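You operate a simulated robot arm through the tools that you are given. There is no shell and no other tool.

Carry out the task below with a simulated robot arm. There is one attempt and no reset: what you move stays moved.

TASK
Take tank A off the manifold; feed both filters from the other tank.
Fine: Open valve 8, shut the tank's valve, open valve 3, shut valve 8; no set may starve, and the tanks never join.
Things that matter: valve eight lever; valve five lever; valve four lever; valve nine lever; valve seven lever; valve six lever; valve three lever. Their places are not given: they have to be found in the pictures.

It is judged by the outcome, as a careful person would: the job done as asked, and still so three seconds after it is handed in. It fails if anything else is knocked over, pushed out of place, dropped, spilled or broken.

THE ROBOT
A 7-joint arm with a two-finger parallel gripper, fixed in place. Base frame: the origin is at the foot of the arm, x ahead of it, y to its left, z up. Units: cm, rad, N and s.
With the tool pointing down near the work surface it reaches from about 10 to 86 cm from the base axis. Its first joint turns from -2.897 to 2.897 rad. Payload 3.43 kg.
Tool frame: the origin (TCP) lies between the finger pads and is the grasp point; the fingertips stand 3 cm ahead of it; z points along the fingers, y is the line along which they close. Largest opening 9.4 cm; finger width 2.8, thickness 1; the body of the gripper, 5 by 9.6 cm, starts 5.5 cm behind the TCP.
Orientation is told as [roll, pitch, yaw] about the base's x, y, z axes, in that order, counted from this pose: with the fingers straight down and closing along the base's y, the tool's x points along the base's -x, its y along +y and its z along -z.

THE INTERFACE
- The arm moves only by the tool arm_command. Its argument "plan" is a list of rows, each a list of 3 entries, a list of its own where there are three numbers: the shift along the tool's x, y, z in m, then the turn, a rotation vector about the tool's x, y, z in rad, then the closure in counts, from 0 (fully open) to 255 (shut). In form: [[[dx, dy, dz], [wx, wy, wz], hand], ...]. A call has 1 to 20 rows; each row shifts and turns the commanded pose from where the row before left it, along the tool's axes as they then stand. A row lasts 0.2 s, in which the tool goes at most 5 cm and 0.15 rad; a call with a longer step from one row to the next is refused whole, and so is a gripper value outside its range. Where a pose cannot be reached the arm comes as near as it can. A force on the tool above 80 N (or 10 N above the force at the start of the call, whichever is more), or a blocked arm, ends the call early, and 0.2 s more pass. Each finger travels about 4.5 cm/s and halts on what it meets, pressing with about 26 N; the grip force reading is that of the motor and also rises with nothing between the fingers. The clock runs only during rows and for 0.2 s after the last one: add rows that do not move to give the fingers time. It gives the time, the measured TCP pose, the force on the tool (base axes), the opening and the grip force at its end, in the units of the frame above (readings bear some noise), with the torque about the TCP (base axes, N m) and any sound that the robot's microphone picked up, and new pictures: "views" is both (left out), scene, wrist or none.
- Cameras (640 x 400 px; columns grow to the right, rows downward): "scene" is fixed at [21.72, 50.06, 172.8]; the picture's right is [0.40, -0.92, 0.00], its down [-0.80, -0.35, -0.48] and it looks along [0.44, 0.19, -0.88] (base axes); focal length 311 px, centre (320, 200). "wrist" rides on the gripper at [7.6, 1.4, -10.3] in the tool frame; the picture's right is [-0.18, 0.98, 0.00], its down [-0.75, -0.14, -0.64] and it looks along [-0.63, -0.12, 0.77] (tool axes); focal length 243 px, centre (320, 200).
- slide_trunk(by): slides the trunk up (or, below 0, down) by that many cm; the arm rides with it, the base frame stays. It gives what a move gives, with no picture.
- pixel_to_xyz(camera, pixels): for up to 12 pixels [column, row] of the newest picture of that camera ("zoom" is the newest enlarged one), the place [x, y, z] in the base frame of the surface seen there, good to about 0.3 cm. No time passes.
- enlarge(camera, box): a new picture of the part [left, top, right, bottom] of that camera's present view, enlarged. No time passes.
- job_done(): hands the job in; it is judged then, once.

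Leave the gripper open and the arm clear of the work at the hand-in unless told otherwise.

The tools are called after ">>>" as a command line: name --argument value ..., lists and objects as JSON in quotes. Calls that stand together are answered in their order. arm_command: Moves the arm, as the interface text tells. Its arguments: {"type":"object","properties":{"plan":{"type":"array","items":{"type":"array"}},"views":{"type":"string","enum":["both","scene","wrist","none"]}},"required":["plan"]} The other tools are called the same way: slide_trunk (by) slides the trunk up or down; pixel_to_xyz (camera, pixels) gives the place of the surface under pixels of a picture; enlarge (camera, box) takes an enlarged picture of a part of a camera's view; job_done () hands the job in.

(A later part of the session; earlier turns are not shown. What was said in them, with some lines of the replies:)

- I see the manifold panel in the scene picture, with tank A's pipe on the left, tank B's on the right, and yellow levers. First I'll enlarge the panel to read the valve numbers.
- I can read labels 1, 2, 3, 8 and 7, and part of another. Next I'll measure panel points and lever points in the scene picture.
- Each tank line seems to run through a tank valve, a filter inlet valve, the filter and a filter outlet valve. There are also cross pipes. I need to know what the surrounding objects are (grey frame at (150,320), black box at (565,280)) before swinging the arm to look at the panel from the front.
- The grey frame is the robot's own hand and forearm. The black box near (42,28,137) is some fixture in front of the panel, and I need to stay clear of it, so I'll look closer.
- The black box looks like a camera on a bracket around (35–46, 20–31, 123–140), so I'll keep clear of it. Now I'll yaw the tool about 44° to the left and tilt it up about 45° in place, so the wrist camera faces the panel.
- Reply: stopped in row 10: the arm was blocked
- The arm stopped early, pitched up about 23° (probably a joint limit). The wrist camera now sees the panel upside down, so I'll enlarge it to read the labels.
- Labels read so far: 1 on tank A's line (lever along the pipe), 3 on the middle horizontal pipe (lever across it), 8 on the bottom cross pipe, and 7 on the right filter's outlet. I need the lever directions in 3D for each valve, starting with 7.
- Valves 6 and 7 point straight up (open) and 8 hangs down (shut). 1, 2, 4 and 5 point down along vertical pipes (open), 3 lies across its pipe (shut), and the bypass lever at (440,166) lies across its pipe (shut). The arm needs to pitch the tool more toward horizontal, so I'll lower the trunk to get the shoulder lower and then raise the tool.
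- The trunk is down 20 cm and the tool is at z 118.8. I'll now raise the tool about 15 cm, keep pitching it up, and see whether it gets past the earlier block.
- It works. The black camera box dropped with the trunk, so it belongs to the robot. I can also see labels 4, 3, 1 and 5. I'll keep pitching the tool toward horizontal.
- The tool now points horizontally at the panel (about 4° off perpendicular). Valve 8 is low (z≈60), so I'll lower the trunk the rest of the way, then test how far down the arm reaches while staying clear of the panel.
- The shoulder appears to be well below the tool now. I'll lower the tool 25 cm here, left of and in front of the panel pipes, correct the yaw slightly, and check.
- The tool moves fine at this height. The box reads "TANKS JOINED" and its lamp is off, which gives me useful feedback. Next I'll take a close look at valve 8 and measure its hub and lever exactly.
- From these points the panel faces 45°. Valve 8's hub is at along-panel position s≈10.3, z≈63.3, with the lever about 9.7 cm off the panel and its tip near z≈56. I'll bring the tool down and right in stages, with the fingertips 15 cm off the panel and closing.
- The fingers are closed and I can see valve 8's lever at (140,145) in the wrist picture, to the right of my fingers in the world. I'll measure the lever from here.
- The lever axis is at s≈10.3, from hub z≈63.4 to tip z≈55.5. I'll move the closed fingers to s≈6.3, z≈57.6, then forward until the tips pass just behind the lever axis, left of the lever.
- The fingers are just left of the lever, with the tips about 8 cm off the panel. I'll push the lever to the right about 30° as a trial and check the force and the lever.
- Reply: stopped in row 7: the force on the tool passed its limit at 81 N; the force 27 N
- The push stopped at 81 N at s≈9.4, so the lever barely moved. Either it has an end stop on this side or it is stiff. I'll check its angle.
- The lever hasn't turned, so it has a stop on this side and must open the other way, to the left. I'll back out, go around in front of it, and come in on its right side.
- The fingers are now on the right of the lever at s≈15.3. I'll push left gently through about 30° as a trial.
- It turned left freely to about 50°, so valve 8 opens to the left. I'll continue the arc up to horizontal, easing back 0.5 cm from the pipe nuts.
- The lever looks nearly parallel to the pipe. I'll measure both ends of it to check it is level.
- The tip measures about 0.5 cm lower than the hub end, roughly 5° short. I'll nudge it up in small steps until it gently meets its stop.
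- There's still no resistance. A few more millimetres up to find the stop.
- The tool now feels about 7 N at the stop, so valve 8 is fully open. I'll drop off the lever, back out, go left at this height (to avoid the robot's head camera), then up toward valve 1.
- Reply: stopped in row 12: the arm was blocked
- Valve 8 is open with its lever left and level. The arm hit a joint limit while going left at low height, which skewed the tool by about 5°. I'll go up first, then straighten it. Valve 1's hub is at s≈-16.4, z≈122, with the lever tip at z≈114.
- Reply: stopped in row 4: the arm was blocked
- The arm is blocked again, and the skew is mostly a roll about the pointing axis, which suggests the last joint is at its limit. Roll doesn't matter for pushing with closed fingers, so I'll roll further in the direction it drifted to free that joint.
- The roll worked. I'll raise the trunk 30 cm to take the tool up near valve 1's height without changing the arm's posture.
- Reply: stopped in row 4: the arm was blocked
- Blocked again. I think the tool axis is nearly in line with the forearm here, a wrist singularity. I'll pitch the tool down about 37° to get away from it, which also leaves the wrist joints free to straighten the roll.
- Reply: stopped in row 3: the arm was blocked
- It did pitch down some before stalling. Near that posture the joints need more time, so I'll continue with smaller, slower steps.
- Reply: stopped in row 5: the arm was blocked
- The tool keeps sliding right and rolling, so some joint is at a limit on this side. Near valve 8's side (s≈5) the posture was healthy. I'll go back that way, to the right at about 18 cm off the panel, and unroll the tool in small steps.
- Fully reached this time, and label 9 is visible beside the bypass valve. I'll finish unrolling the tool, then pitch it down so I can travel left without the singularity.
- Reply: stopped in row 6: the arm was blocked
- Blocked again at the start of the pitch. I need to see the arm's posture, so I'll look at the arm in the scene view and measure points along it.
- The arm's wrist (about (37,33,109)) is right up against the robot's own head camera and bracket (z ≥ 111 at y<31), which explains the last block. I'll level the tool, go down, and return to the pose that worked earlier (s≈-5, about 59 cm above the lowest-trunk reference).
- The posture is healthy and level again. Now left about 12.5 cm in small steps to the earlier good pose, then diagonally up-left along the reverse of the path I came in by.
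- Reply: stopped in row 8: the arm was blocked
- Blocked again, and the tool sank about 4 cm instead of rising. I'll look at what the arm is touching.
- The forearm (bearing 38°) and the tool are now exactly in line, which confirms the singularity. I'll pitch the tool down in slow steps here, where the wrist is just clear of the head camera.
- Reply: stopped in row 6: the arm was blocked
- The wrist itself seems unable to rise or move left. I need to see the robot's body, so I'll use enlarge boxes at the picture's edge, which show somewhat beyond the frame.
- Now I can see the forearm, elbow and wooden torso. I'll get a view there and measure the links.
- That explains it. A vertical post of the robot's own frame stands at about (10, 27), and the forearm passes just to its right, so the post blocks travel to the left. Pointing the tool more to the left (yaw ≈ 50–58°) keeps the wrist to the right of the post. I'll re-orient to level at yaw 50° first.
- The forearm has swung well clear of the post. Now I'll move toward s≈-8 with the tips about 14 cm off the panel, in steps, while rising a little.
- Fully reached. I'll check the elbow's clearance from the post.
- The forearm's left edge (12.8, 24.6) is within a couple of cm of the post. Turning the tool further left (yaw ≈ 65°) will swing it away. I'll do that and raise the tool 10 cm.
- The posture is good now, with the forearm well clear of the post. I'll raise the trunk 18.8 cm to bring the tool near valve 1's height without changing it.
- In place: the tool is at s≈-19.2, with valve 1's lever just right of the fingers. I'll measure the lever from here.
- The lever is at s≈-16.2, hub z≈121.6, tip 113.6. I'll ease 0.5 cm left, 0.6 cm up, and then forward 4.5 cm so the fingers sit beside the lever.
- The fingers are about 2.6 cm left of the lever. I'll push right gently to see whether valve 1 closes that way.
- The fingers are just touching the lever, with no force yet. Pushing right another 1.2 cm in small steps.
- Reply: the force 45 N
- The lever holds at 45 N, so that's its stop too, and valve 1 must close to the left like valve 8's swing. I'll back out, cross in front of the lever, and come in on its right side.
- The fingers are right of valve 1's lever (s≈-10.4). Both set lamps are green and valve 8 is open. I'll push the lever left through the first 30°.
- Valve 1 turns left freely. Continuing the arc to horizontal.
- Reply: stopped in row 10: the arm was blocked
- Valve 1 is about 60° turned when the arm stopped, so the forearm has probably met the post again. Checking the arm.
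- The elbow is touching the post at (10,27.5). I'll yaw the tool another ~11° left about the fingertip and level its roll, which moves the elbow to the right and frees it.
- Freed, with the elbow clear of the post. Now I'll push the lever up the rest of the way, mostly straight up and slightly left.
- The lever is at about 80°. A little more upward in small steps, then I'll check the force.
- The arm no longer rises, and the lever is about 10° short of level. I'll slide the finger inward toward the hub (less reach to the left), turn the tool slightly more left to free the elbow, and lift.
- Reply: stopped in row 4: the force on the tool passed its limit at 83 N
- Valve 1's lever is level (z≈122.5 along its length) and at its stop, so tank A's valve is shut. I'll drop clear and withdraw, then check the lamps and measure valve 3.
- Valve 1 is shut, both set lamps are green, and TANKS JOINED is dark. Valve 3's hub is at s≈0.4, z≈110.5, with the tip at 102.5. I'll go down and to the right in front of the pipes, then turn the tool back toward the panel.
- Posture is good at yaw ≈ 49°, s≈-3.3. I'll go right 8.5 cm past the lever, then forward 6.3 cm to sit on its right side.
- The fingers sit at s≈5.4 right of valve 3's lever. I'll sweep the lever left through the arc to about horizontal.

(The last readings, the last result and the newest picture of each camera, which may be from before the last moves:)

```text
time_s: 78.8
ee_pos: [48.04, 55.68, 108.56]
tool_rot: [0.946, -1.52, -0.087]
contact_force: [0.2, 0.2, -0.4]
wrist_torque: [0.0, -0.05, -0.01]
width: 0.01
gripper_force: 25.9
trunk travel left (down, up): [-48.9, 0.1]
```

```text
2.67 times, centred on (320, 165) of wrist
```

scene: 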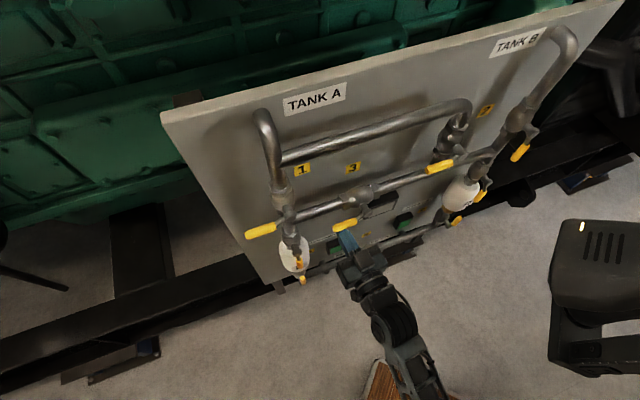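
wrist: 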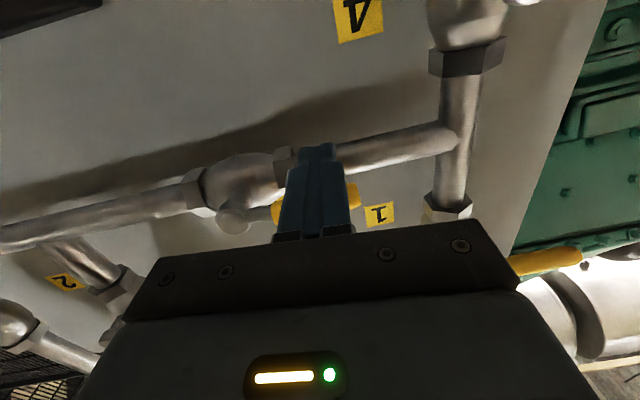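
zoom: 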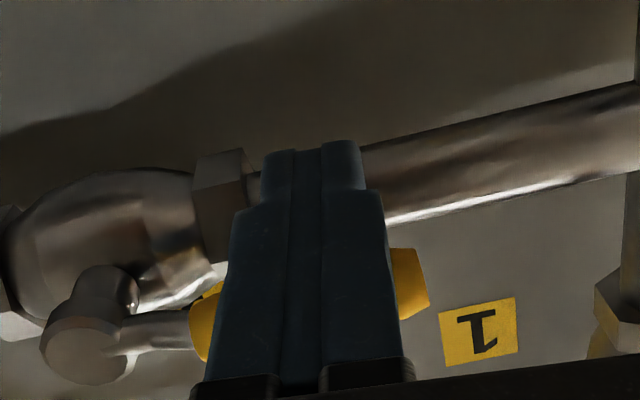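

Valve 3 is nearly horizontal with no resistance yet. A few more small steps up to reach its stop.

>>> arm_command --plan '[[[-0.003, 0, 0], [0, 0, 0], 255], [[-0.002, 0, 0], [0, 0, 0], 255], [[0, 0, 0], [0, 0, 0], 255]]'

>>> enlarge --camera "scene" --box '[310, 180, 410, 240]'

>>> pixel_to_xyz --camera "zoom" --pixels '[[290, 270], [240, 290], [180, 310], [310, 245], [370, 215]]'

```text
time_s: 79.7
ee_pos: [48.07, 55.64, 108.75]
tool_rot: [0.884, -1.518, -0.025]
contact_force: [-4.4, -3.5, -14.7]
wrist_torque: [-0.17, 0.06, 0.13]
width: 0.01
gripper_force: 25.8
trunk travel left (down, up): [-48.9, 0.1]
```

scene: 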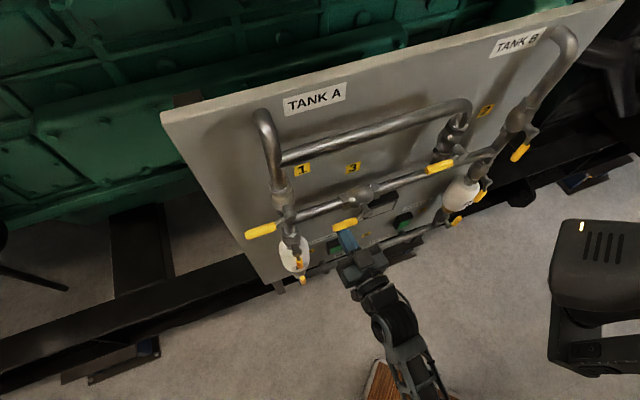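
wrist: 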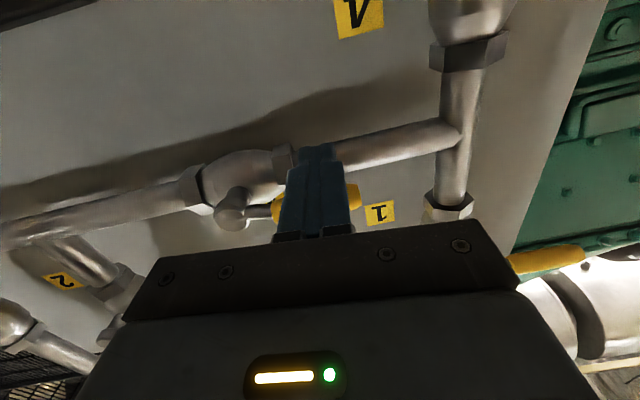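

```text
6.40 times, centred on (360, 210) of scene
```

zoom: 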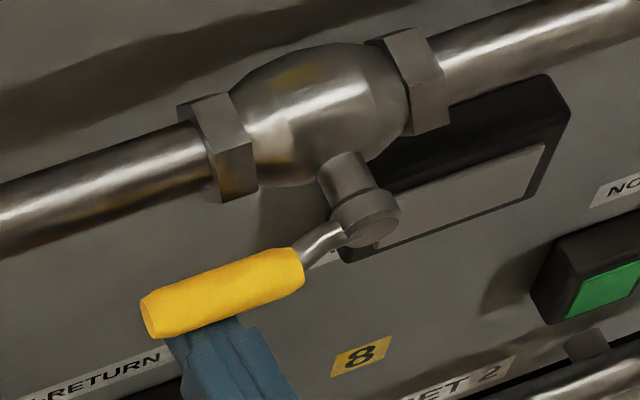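

```text
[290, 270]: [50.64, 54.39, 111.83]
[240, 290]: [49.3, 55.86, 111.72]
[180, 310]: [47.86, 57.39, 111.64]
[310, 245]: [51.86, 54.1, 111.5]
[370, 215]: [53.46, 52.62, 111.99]
```

Valve 3 is level at its stop (about 15 N), and the TANKS JOINED lamp stays dark. I'll drop off the lever, back out, and lower the trunk 43 cm to valve 8's height.

>>> arm_command --plan '[[[0.008, 0, 0], [0, 0, 0], 255], [[0.008, 0, 0], [0, 0, 0], 255], [[0, 0, -0.025], [0, 0, 0], 255], [[0, 0, -0.025], [0, 0, 0], 255], [[0, 0, -0.025], [0, 0, 0], 255], [[0, 0, 0], [0, 0, 0], 255]]' --views "scene"

>>> slide_trunk --by -43

```text
time_s: 81.0
ee_pos: [42.98, 49.77, 107.46]
tool_rot: [0.942, -1.52, -0.084]
contact_force: [-0.2, 0.4, 0.0]
wrist_torque: [0.02, 0.03, -0.01]
width: 0.0
gripper_force: 25.6
trunk travel left (down, up): [-48.9, 0.1]
```

scene: 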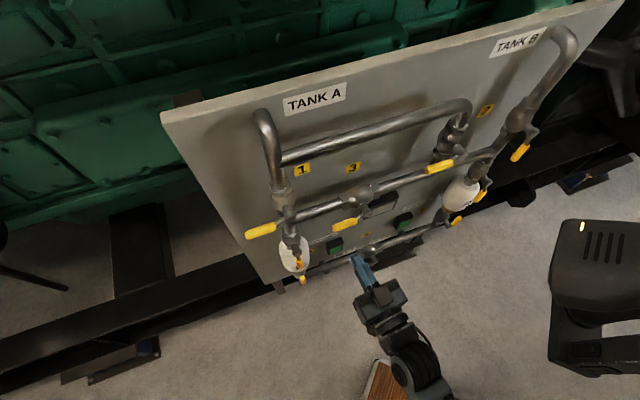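

```text
refused: -43 is not a number from -40 to 40
```

The slide is limited to 40 cm per call, so I'll lower it by 38 cm.

>>> slide_trunk --by -38

>>> arm_command --plan '[[[0, 0, 0], [0, 0, 0], 255]]'

>>> enlarge --camera "scene" --box '[240, 180, 400, 280]'

>>> enlarge --camera "scene" --box '[240, 398, 640, 400]'

```text
time_s: 84.7
ee_pos: [43.15, 49.86, 69.4]
tool_rot: [0.942, -1.52, -0.084]
contact_force: [0.3, -0.7, 0.1]
wrist_torque: [0.0, -0.02, 0.04]
width: 0.0
gripper_force: 26.1
trunk travel left (down, up): [-10.9, 38.1]
```

```text
time_s: 85.1
ee_pos: [43.14, 50.04, 69.6]
tool_rot: [0.943, -1.52, -0.083]
contact_force: [0.3, -0.4, -0.2]
wrist_torque: [0.02, 0.03, 0.0]
width: 0.01
gripper_force: 25.9
trunk travel left (down, up): [-10.9, 38.1]
```

scene: 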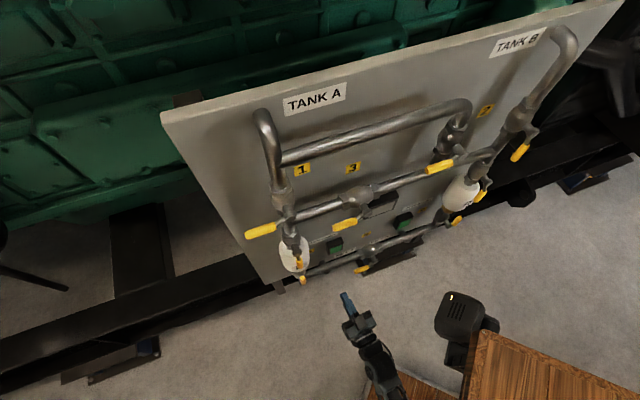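
wrist: 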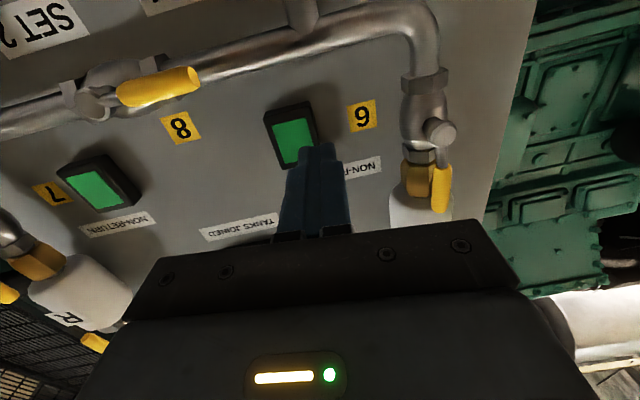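

```text
4.00 times, centred on (320, 230) of scene
```

zoom: 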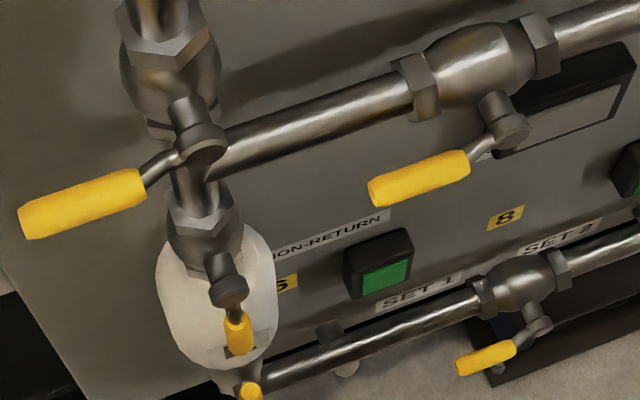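

```text
1.60 times, centred on (440, 399) of scene
```

zoom: 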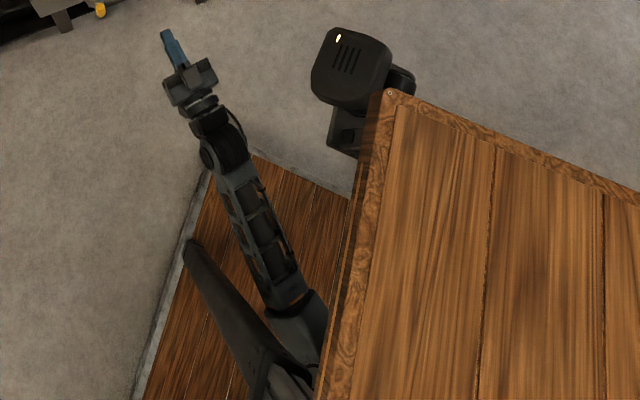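

Everything is as intended: 1 shut, 3 open, 8 open, both sets green. Next I'll measure valve 8's lever in its open position from the wrist view.

>>> pixel_to_xyz --camera "wrist" --pixels '[[195, 80], [175, 85], [150, 90], [125, 92], [92, 103], [140, 72], [300, 125]]'

```text
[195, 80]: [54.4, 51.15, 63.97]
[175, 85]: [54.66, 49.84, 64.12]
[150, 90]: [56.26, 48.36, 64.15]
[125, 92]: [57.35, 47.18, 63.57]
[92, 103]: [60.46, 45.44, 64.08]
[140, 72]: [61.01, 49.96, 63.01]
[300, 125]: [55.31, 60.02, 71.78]
```

The lever lies level at z≈63.8, from the hub at s≈10.3 to the tip at s≈2.3. I'll bring the fingers to s≈4.5 above it (z≈68), then forward.

>>> arm_command --plan '[[[0.004, -0.0235, -0.0018], [0, 0, 0], 255], [[0.004, -0.0235, -0.0018], [0, 0, 0], 255], [[0.004, -0.0235, -0.0018], [0, 0, 0], 255], [[0.004, -0.0235, -0.0018], [0, 0, 0], 255], [[0, 0, 0], [0, 0, 0], 255], [[0, -0.0018, 0.024], [0, 0, 0], 255], [[0, -0.0018, 0.024], [0, 0, 0], 255], [[0, -0.0018, 0.024], [0, 0, 0], 255], [[0, 0, 0], [0, 0, 0], 255]]'

>>> enlarge --camera "scene" --box '[330, 235, 410, 285]'

>>> enlarge --camera "wrist" --box '[220, 60, 420, 240]'

```text
time_s: 87.1
ee_pos: [54.73, 48.44, 67.38]
tool_rot: [0.941, -1.521, -0.082]
contact_force: [0.5, -0.3, 0.1]
wrist_torque: [0.05, 0.03, 0.0]
width: 0.01
gripper_force: 26.0
trunk travel left (down, up): [-10.9, 38.1]
```

scene: 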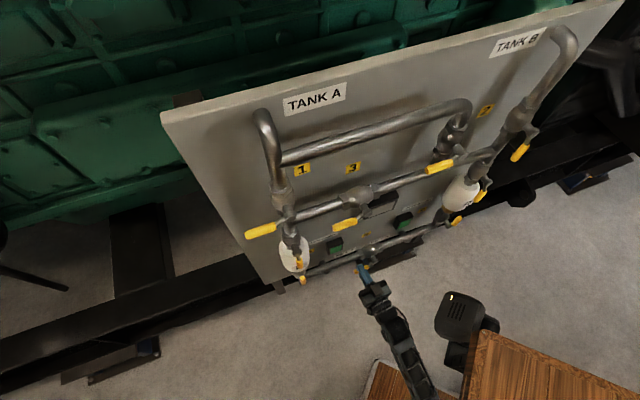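
wrist: 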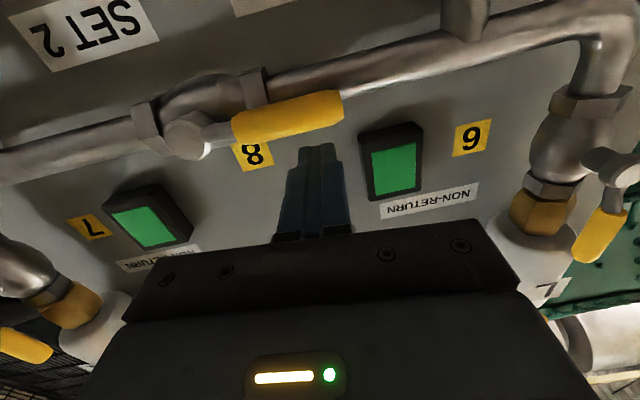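

```text
8.00 times, centred on (370, 260) of scene
```

zoom: 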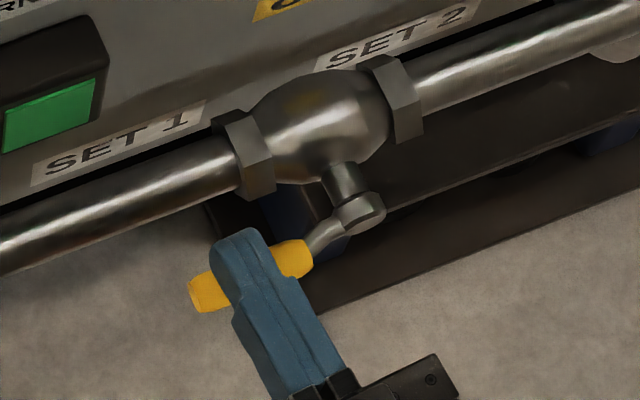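

```text
2.22 times, centred on (320, 150) of wrist
```

zoom: 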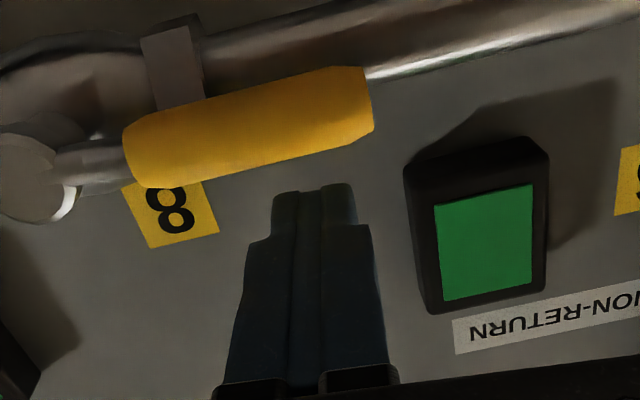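

The fingers are just above the lever. I'll push it down through the arc, first to about 30° from vertical.

>>> arm_command --plan '[[[0.0069, 0, 0], [0, 0, 0], 255], [[0.0069, 0, 0], [0, 0, 0], 255], [[0.007, 0.0024, 0], [0, 0, 0], 255], [[0.007, 0.0024, 0], [0, 0, 0], 255], [[0.0077, 0.0005, 0], [0, 0, 0], 255], [[0.0078, 0.0005, 0], [0, 0, 0], 255], [[0.0082, -0.0018, 0], [0, 0, 0], 255], [[0.0083, -0.0019, 0], [0, 0, 0], 255], [[0.0077, -0.0044, 0], [0, 0, 0], 255], [[0.0077, -0.0045, 0], [0, 0, 0], 255], [[0, 0, 0], [0, 0, 0], 255]]'

>>> enlarge --camera "scene" --box '[330, 235, 410, 285]'

```text
time_s: 89.5
ee_pos: [54.82, 47.8, 59.74]
tool_rot: [0.937, -1.519, -0.078]
contact_force: [-0.9, 0.3, -0.6]
wrist_torque: [0.0, -0.02, -0.03]
width: 0.0
gripper_force: 25.6
trunk travel left (down, up): [-10.9, 38.1]
```

scene: 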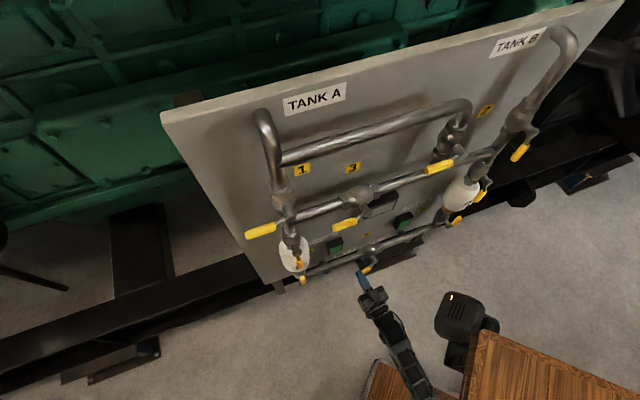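
wrist: 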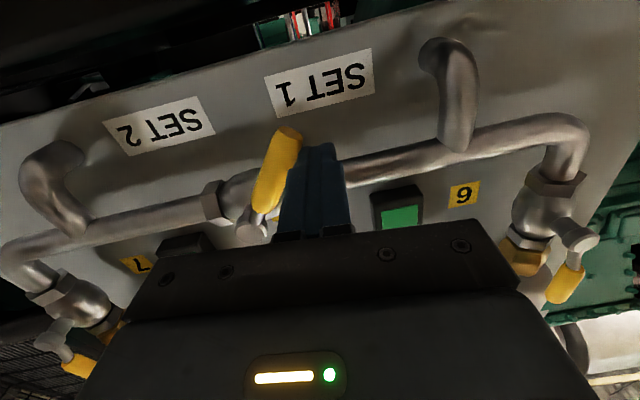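

```text
8.00 times, centred on (370, 260) of scene
```

zoom: 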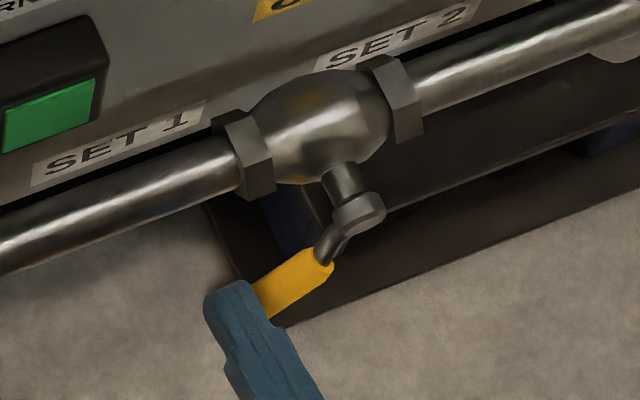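

The lever is coming down and both lamps are still green. Finishing the arc to vertical, gently at the end.

>>> arm_command --plan '[[[0.0057, -0.0079, 0], [0, 0, 0], 255], [[0.0057, -0.008, 0], [0, 0, 0], 255], [[0.004, -0.0085, 0], [0, 0, 0], 255], [[0.004, -0.0085, 0], [0, 0, 0], 255], [[0, -0.003, 0], [0, 0, 0], 255], [[0, 0, 0], [0, 0, 0], 255]]'

>>> enlarge --camera "scene" --box '[330, 235, 410, 285]'

>>> enlarge --camera "wrist" --box '[220, 100, 420, 240]'

```text
time_s: 90.9
ee_pos: [57.36, 45.54, 57.72]
tool_rot: [0.939, -1.52, -0.084]
contact_force: [-0.4, -0.3, 0.7]
wrist_torque: [0.01, 0.0, -0.03]
width: 0.0
gripper_force: 26.6
trunk travel left (down, up): [-10.9, 38.1]
```

scene: 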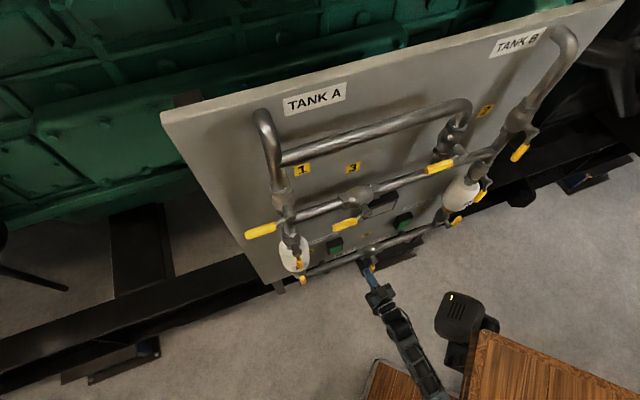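
wrist: 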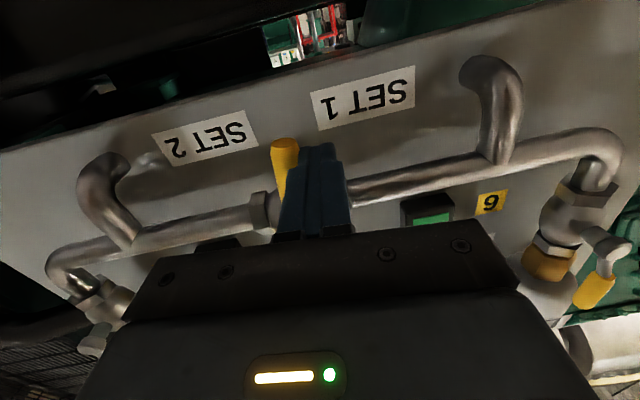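

```text
8.00 times, centred on (370, 260) of scene
```

zoom: 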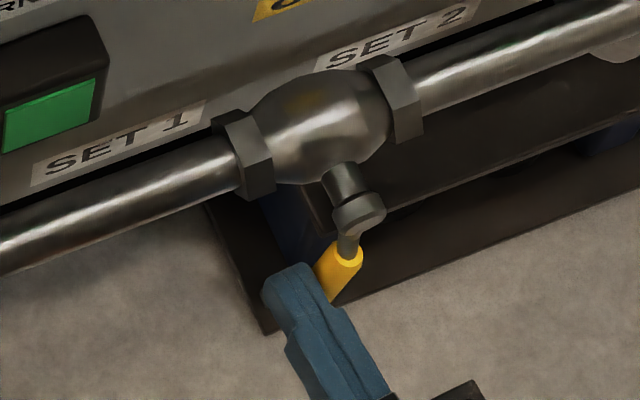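

```text
2.86 times, centred on (320, 170) of wrist
```

zoom: 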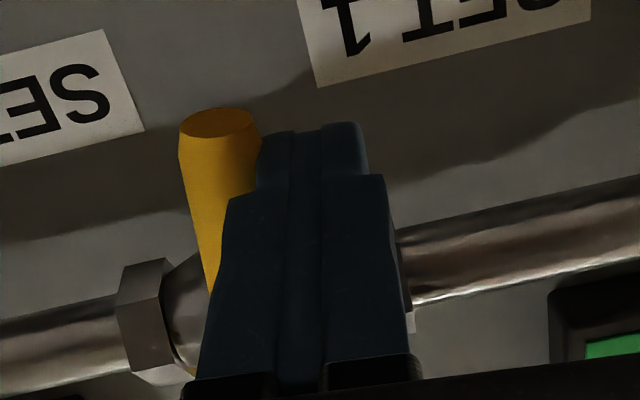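

Almost vertical, with no force yet. A few gentle steps right to reach the stop.

>>> arm_command --plan '[[[0, -0.003, 0], [0, 0, 0], 255], [[0, -0.003, 0], [0, 0, 0], 255], [[0, 0, 0], [0, 0, 0], 255]]' --views "wrist"

```text
time_s: 91.7
ee_pos: [57.96, 45.17, 57.7]
tool_rot: [0.951, -1.521, -0.091]
contact_force: [0.2, 0.8, 0.0]
wrist_torque: [0.01, 0.0, 0.02]
width: 0.0
gripper_force: 25.9
trunk travel left (down, up): [-10.9, 38.1]
```

wrist: 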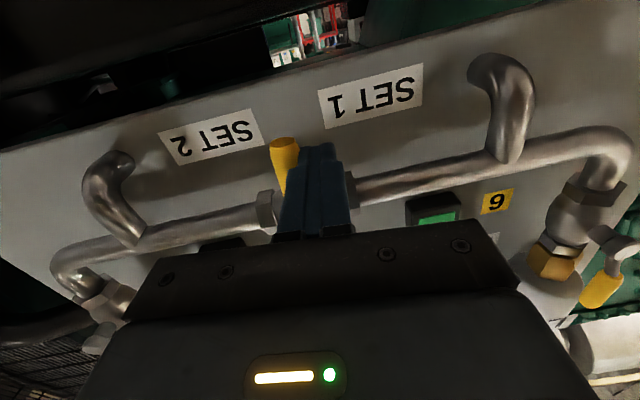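

>>> arm_command --plan '[[[0, -0.003, 0], [0, 0, 0], 255], [[0, -0.002, 0], [0, 0, 0], 255], [[0, 0, 0], [0, 0, 0], 255]]' --views "wrist"

```text
time_s: 92.5
ee_pos: [58.1, 44.97, 57.57]
tool_rot: [0.935, -1.52, -0.075]
contact_force: [-3.7, 1.7, -1.1]
wrist_torque: [-0.02, -0.06, 0.02]
width: 0.0
gripper_force: 26.0
trunk travel left (down, up): [-10.9, 38.1]
```

wrist: 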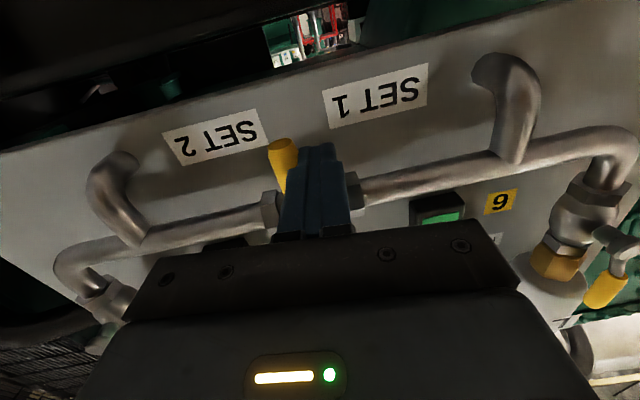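

A light 4 N of contact at s≈9.3, and the earlier stop was at about 9.4. One more 3 mm press to be sure it's seated.

>>> arm_command --plan '[[[0, -0.003, 0], [0, 0, 0], 255], [[0, 0, 0], [0, 0, 0], 255]]'

>>> enlarge --camera "scene" --box '[330, 235, 410, 285]'

```text
time_s: 93.1
ee_pos: [58.23, 44.91, 57.63]
tool_rot: [0.95, -1.52, -0.087]
contact_force: [-16.0, 13.4, 3.3]
wrist_torque: [-0.16, -0.22, 0.34]
width: 0.01
gripper_force: 26.1
trunk travel left (down, up): [-10.9, 38.1]
```

scene: 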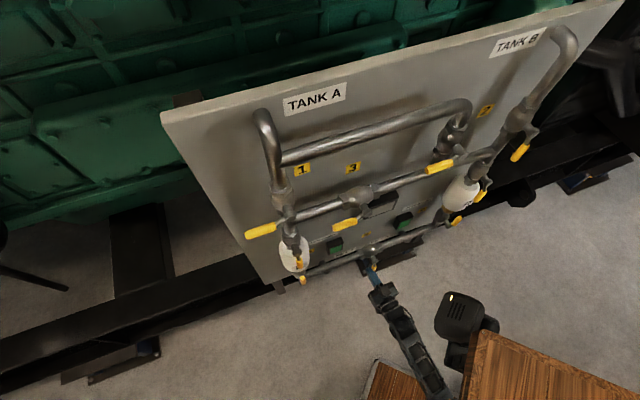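
wrist: 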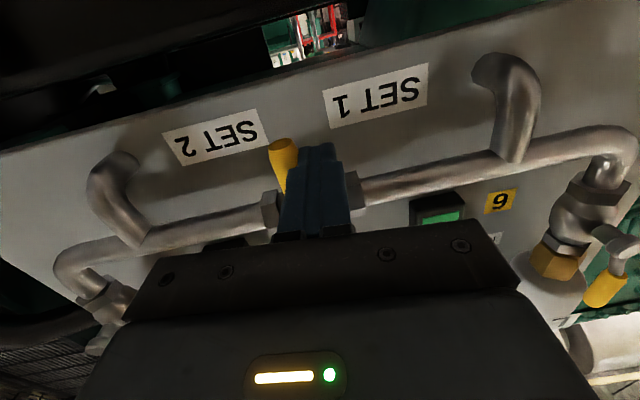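

```text
8.00 times, centred on (370, 260) of scene
```

zoom: 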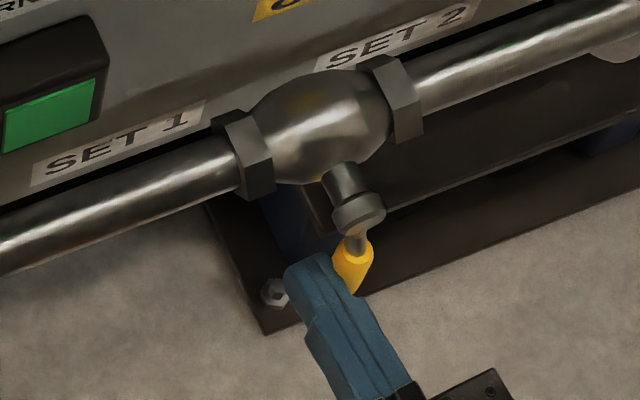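

Valve 8 is shut against its stop (about 21 N). I'll move off it to the left, back out 10 cm, and open the gripper once clear.

>>> arm_command --plan '[[[0, 0.012, 0], [0, 0, 0], 255], [[0, 0, -0.03], [0, 0, 0], 255], [[0, 0, -0.03], [0, 0, 0], 255], [[0, 0, -0.03], [0, 0, 0], 255], [[0, 0, -0.02], [0, 0, 0], 255], [[0, 0, 0], [0, 0, 0], 0], [[0, 0, 0], [0, 0, 0], 0], [[0, 0, 0], [0, 0, 0], 0], [[0, 0, 0], [0, 0, 0], 0], [[0, 0, 0], [0, 0, 0], 0], [[0, 0, 0], [0, 0, 0], 0]]'

>>> enlarge --camera "scene" --box '[240, 180, 400, 280]'

>>> enlarge --camera "scene" --box '[390, 110, 550, 240]'

>>> enlarge --camera "wrist" --box '[0, 0, 640, 240]'

```text
time_s: 95.5
ee_pos: [50.45, 37.09, 57.85]
tool_rot: [0.944, -1.52, -0.083]
contact_force: [0.2, 1.4, 0.5]
wrist_torque: [0.0, 0.01, 0.0]
width: 9.42
gripper_force: 0.1
trunk travel left (down, up): [-10.9, 38.1]
```

scene: 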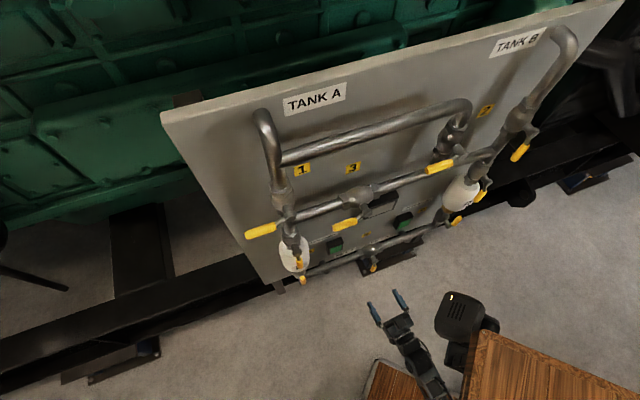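
wrist: 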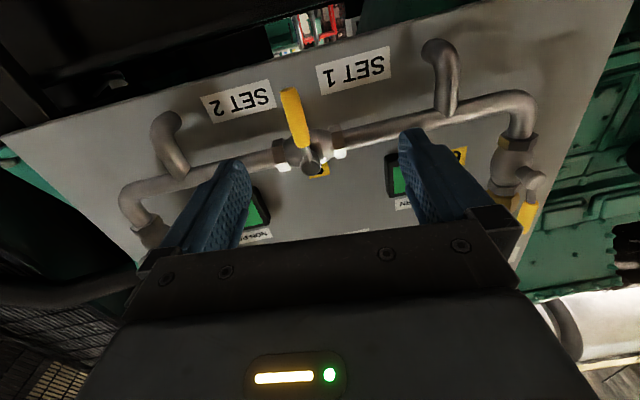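

```text
4.00 times, centred on (320, 230) of scene
```

zoom: 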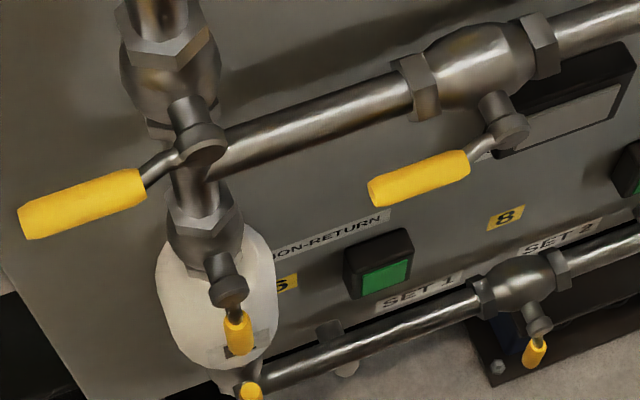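

```text
3.08 times, centred on (470, 175) of scene
```

zoom: 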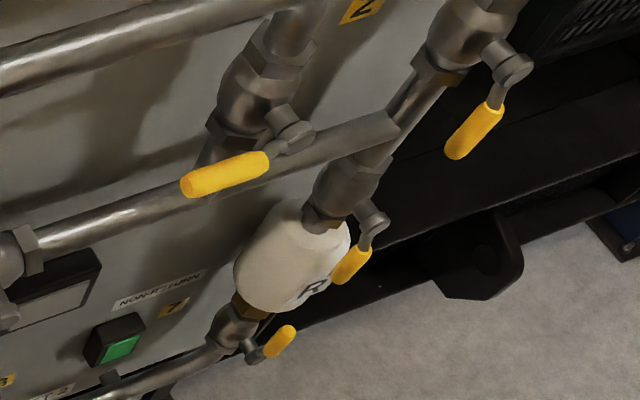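

```text
1.00 times, centred on (320, 120) of wrist (not enlarged: the box is as wide or as high as the picture)
```

zoom: 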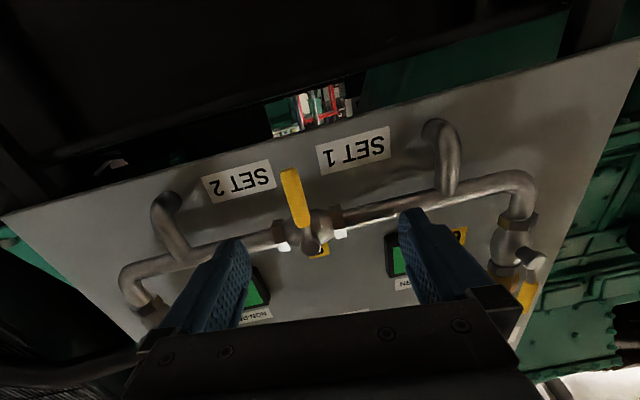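

Final state:
- **Valve 1 (tank A):** lever across its pipe, shut.
- **Valve 3:** along its pipe, open.
- **Valve 8:** hanging down, shut again.
- **Valve 9:** still shut; the other levers are unchanged.
- **Lamps:** both set lamps are green and TANKS JOINED is dark.

The gripper is open and the arm is clear, so I'm handing in the job.

>>> job_done

```text
The job is handed in.
```

Tank A is off the manifold and both filters are now fed from tank B. I've handed the job in, but no verdict has come back yet.

- **Order followed:** I opened valve 8, shut valve 1 (tank A's valve), opened valve 3, then shut valve 8. Each lever was pushed until it met its stop.
- **Lamps:** whenever I checked, the set lamps I could see were green and TANKS JOINED was dark. At the end both set lamps were green.
- **Wrong-way pushes:** I first pushed valves 8 and 1 to the right, against their stops, at about 81 N and 45 N. Neither lever turned, and I saw no damage.
- **Slow step:** valve 1 stood partly turned for a few seconds because the robot's elbow met its own frame post. Valve 8 was open throughout, so set 1 stayed fed.
- **Left as found:** valves 2, 4, 5, 6, 7 and 9 were not moved. The gripper is open and the arm is clear of the panel.
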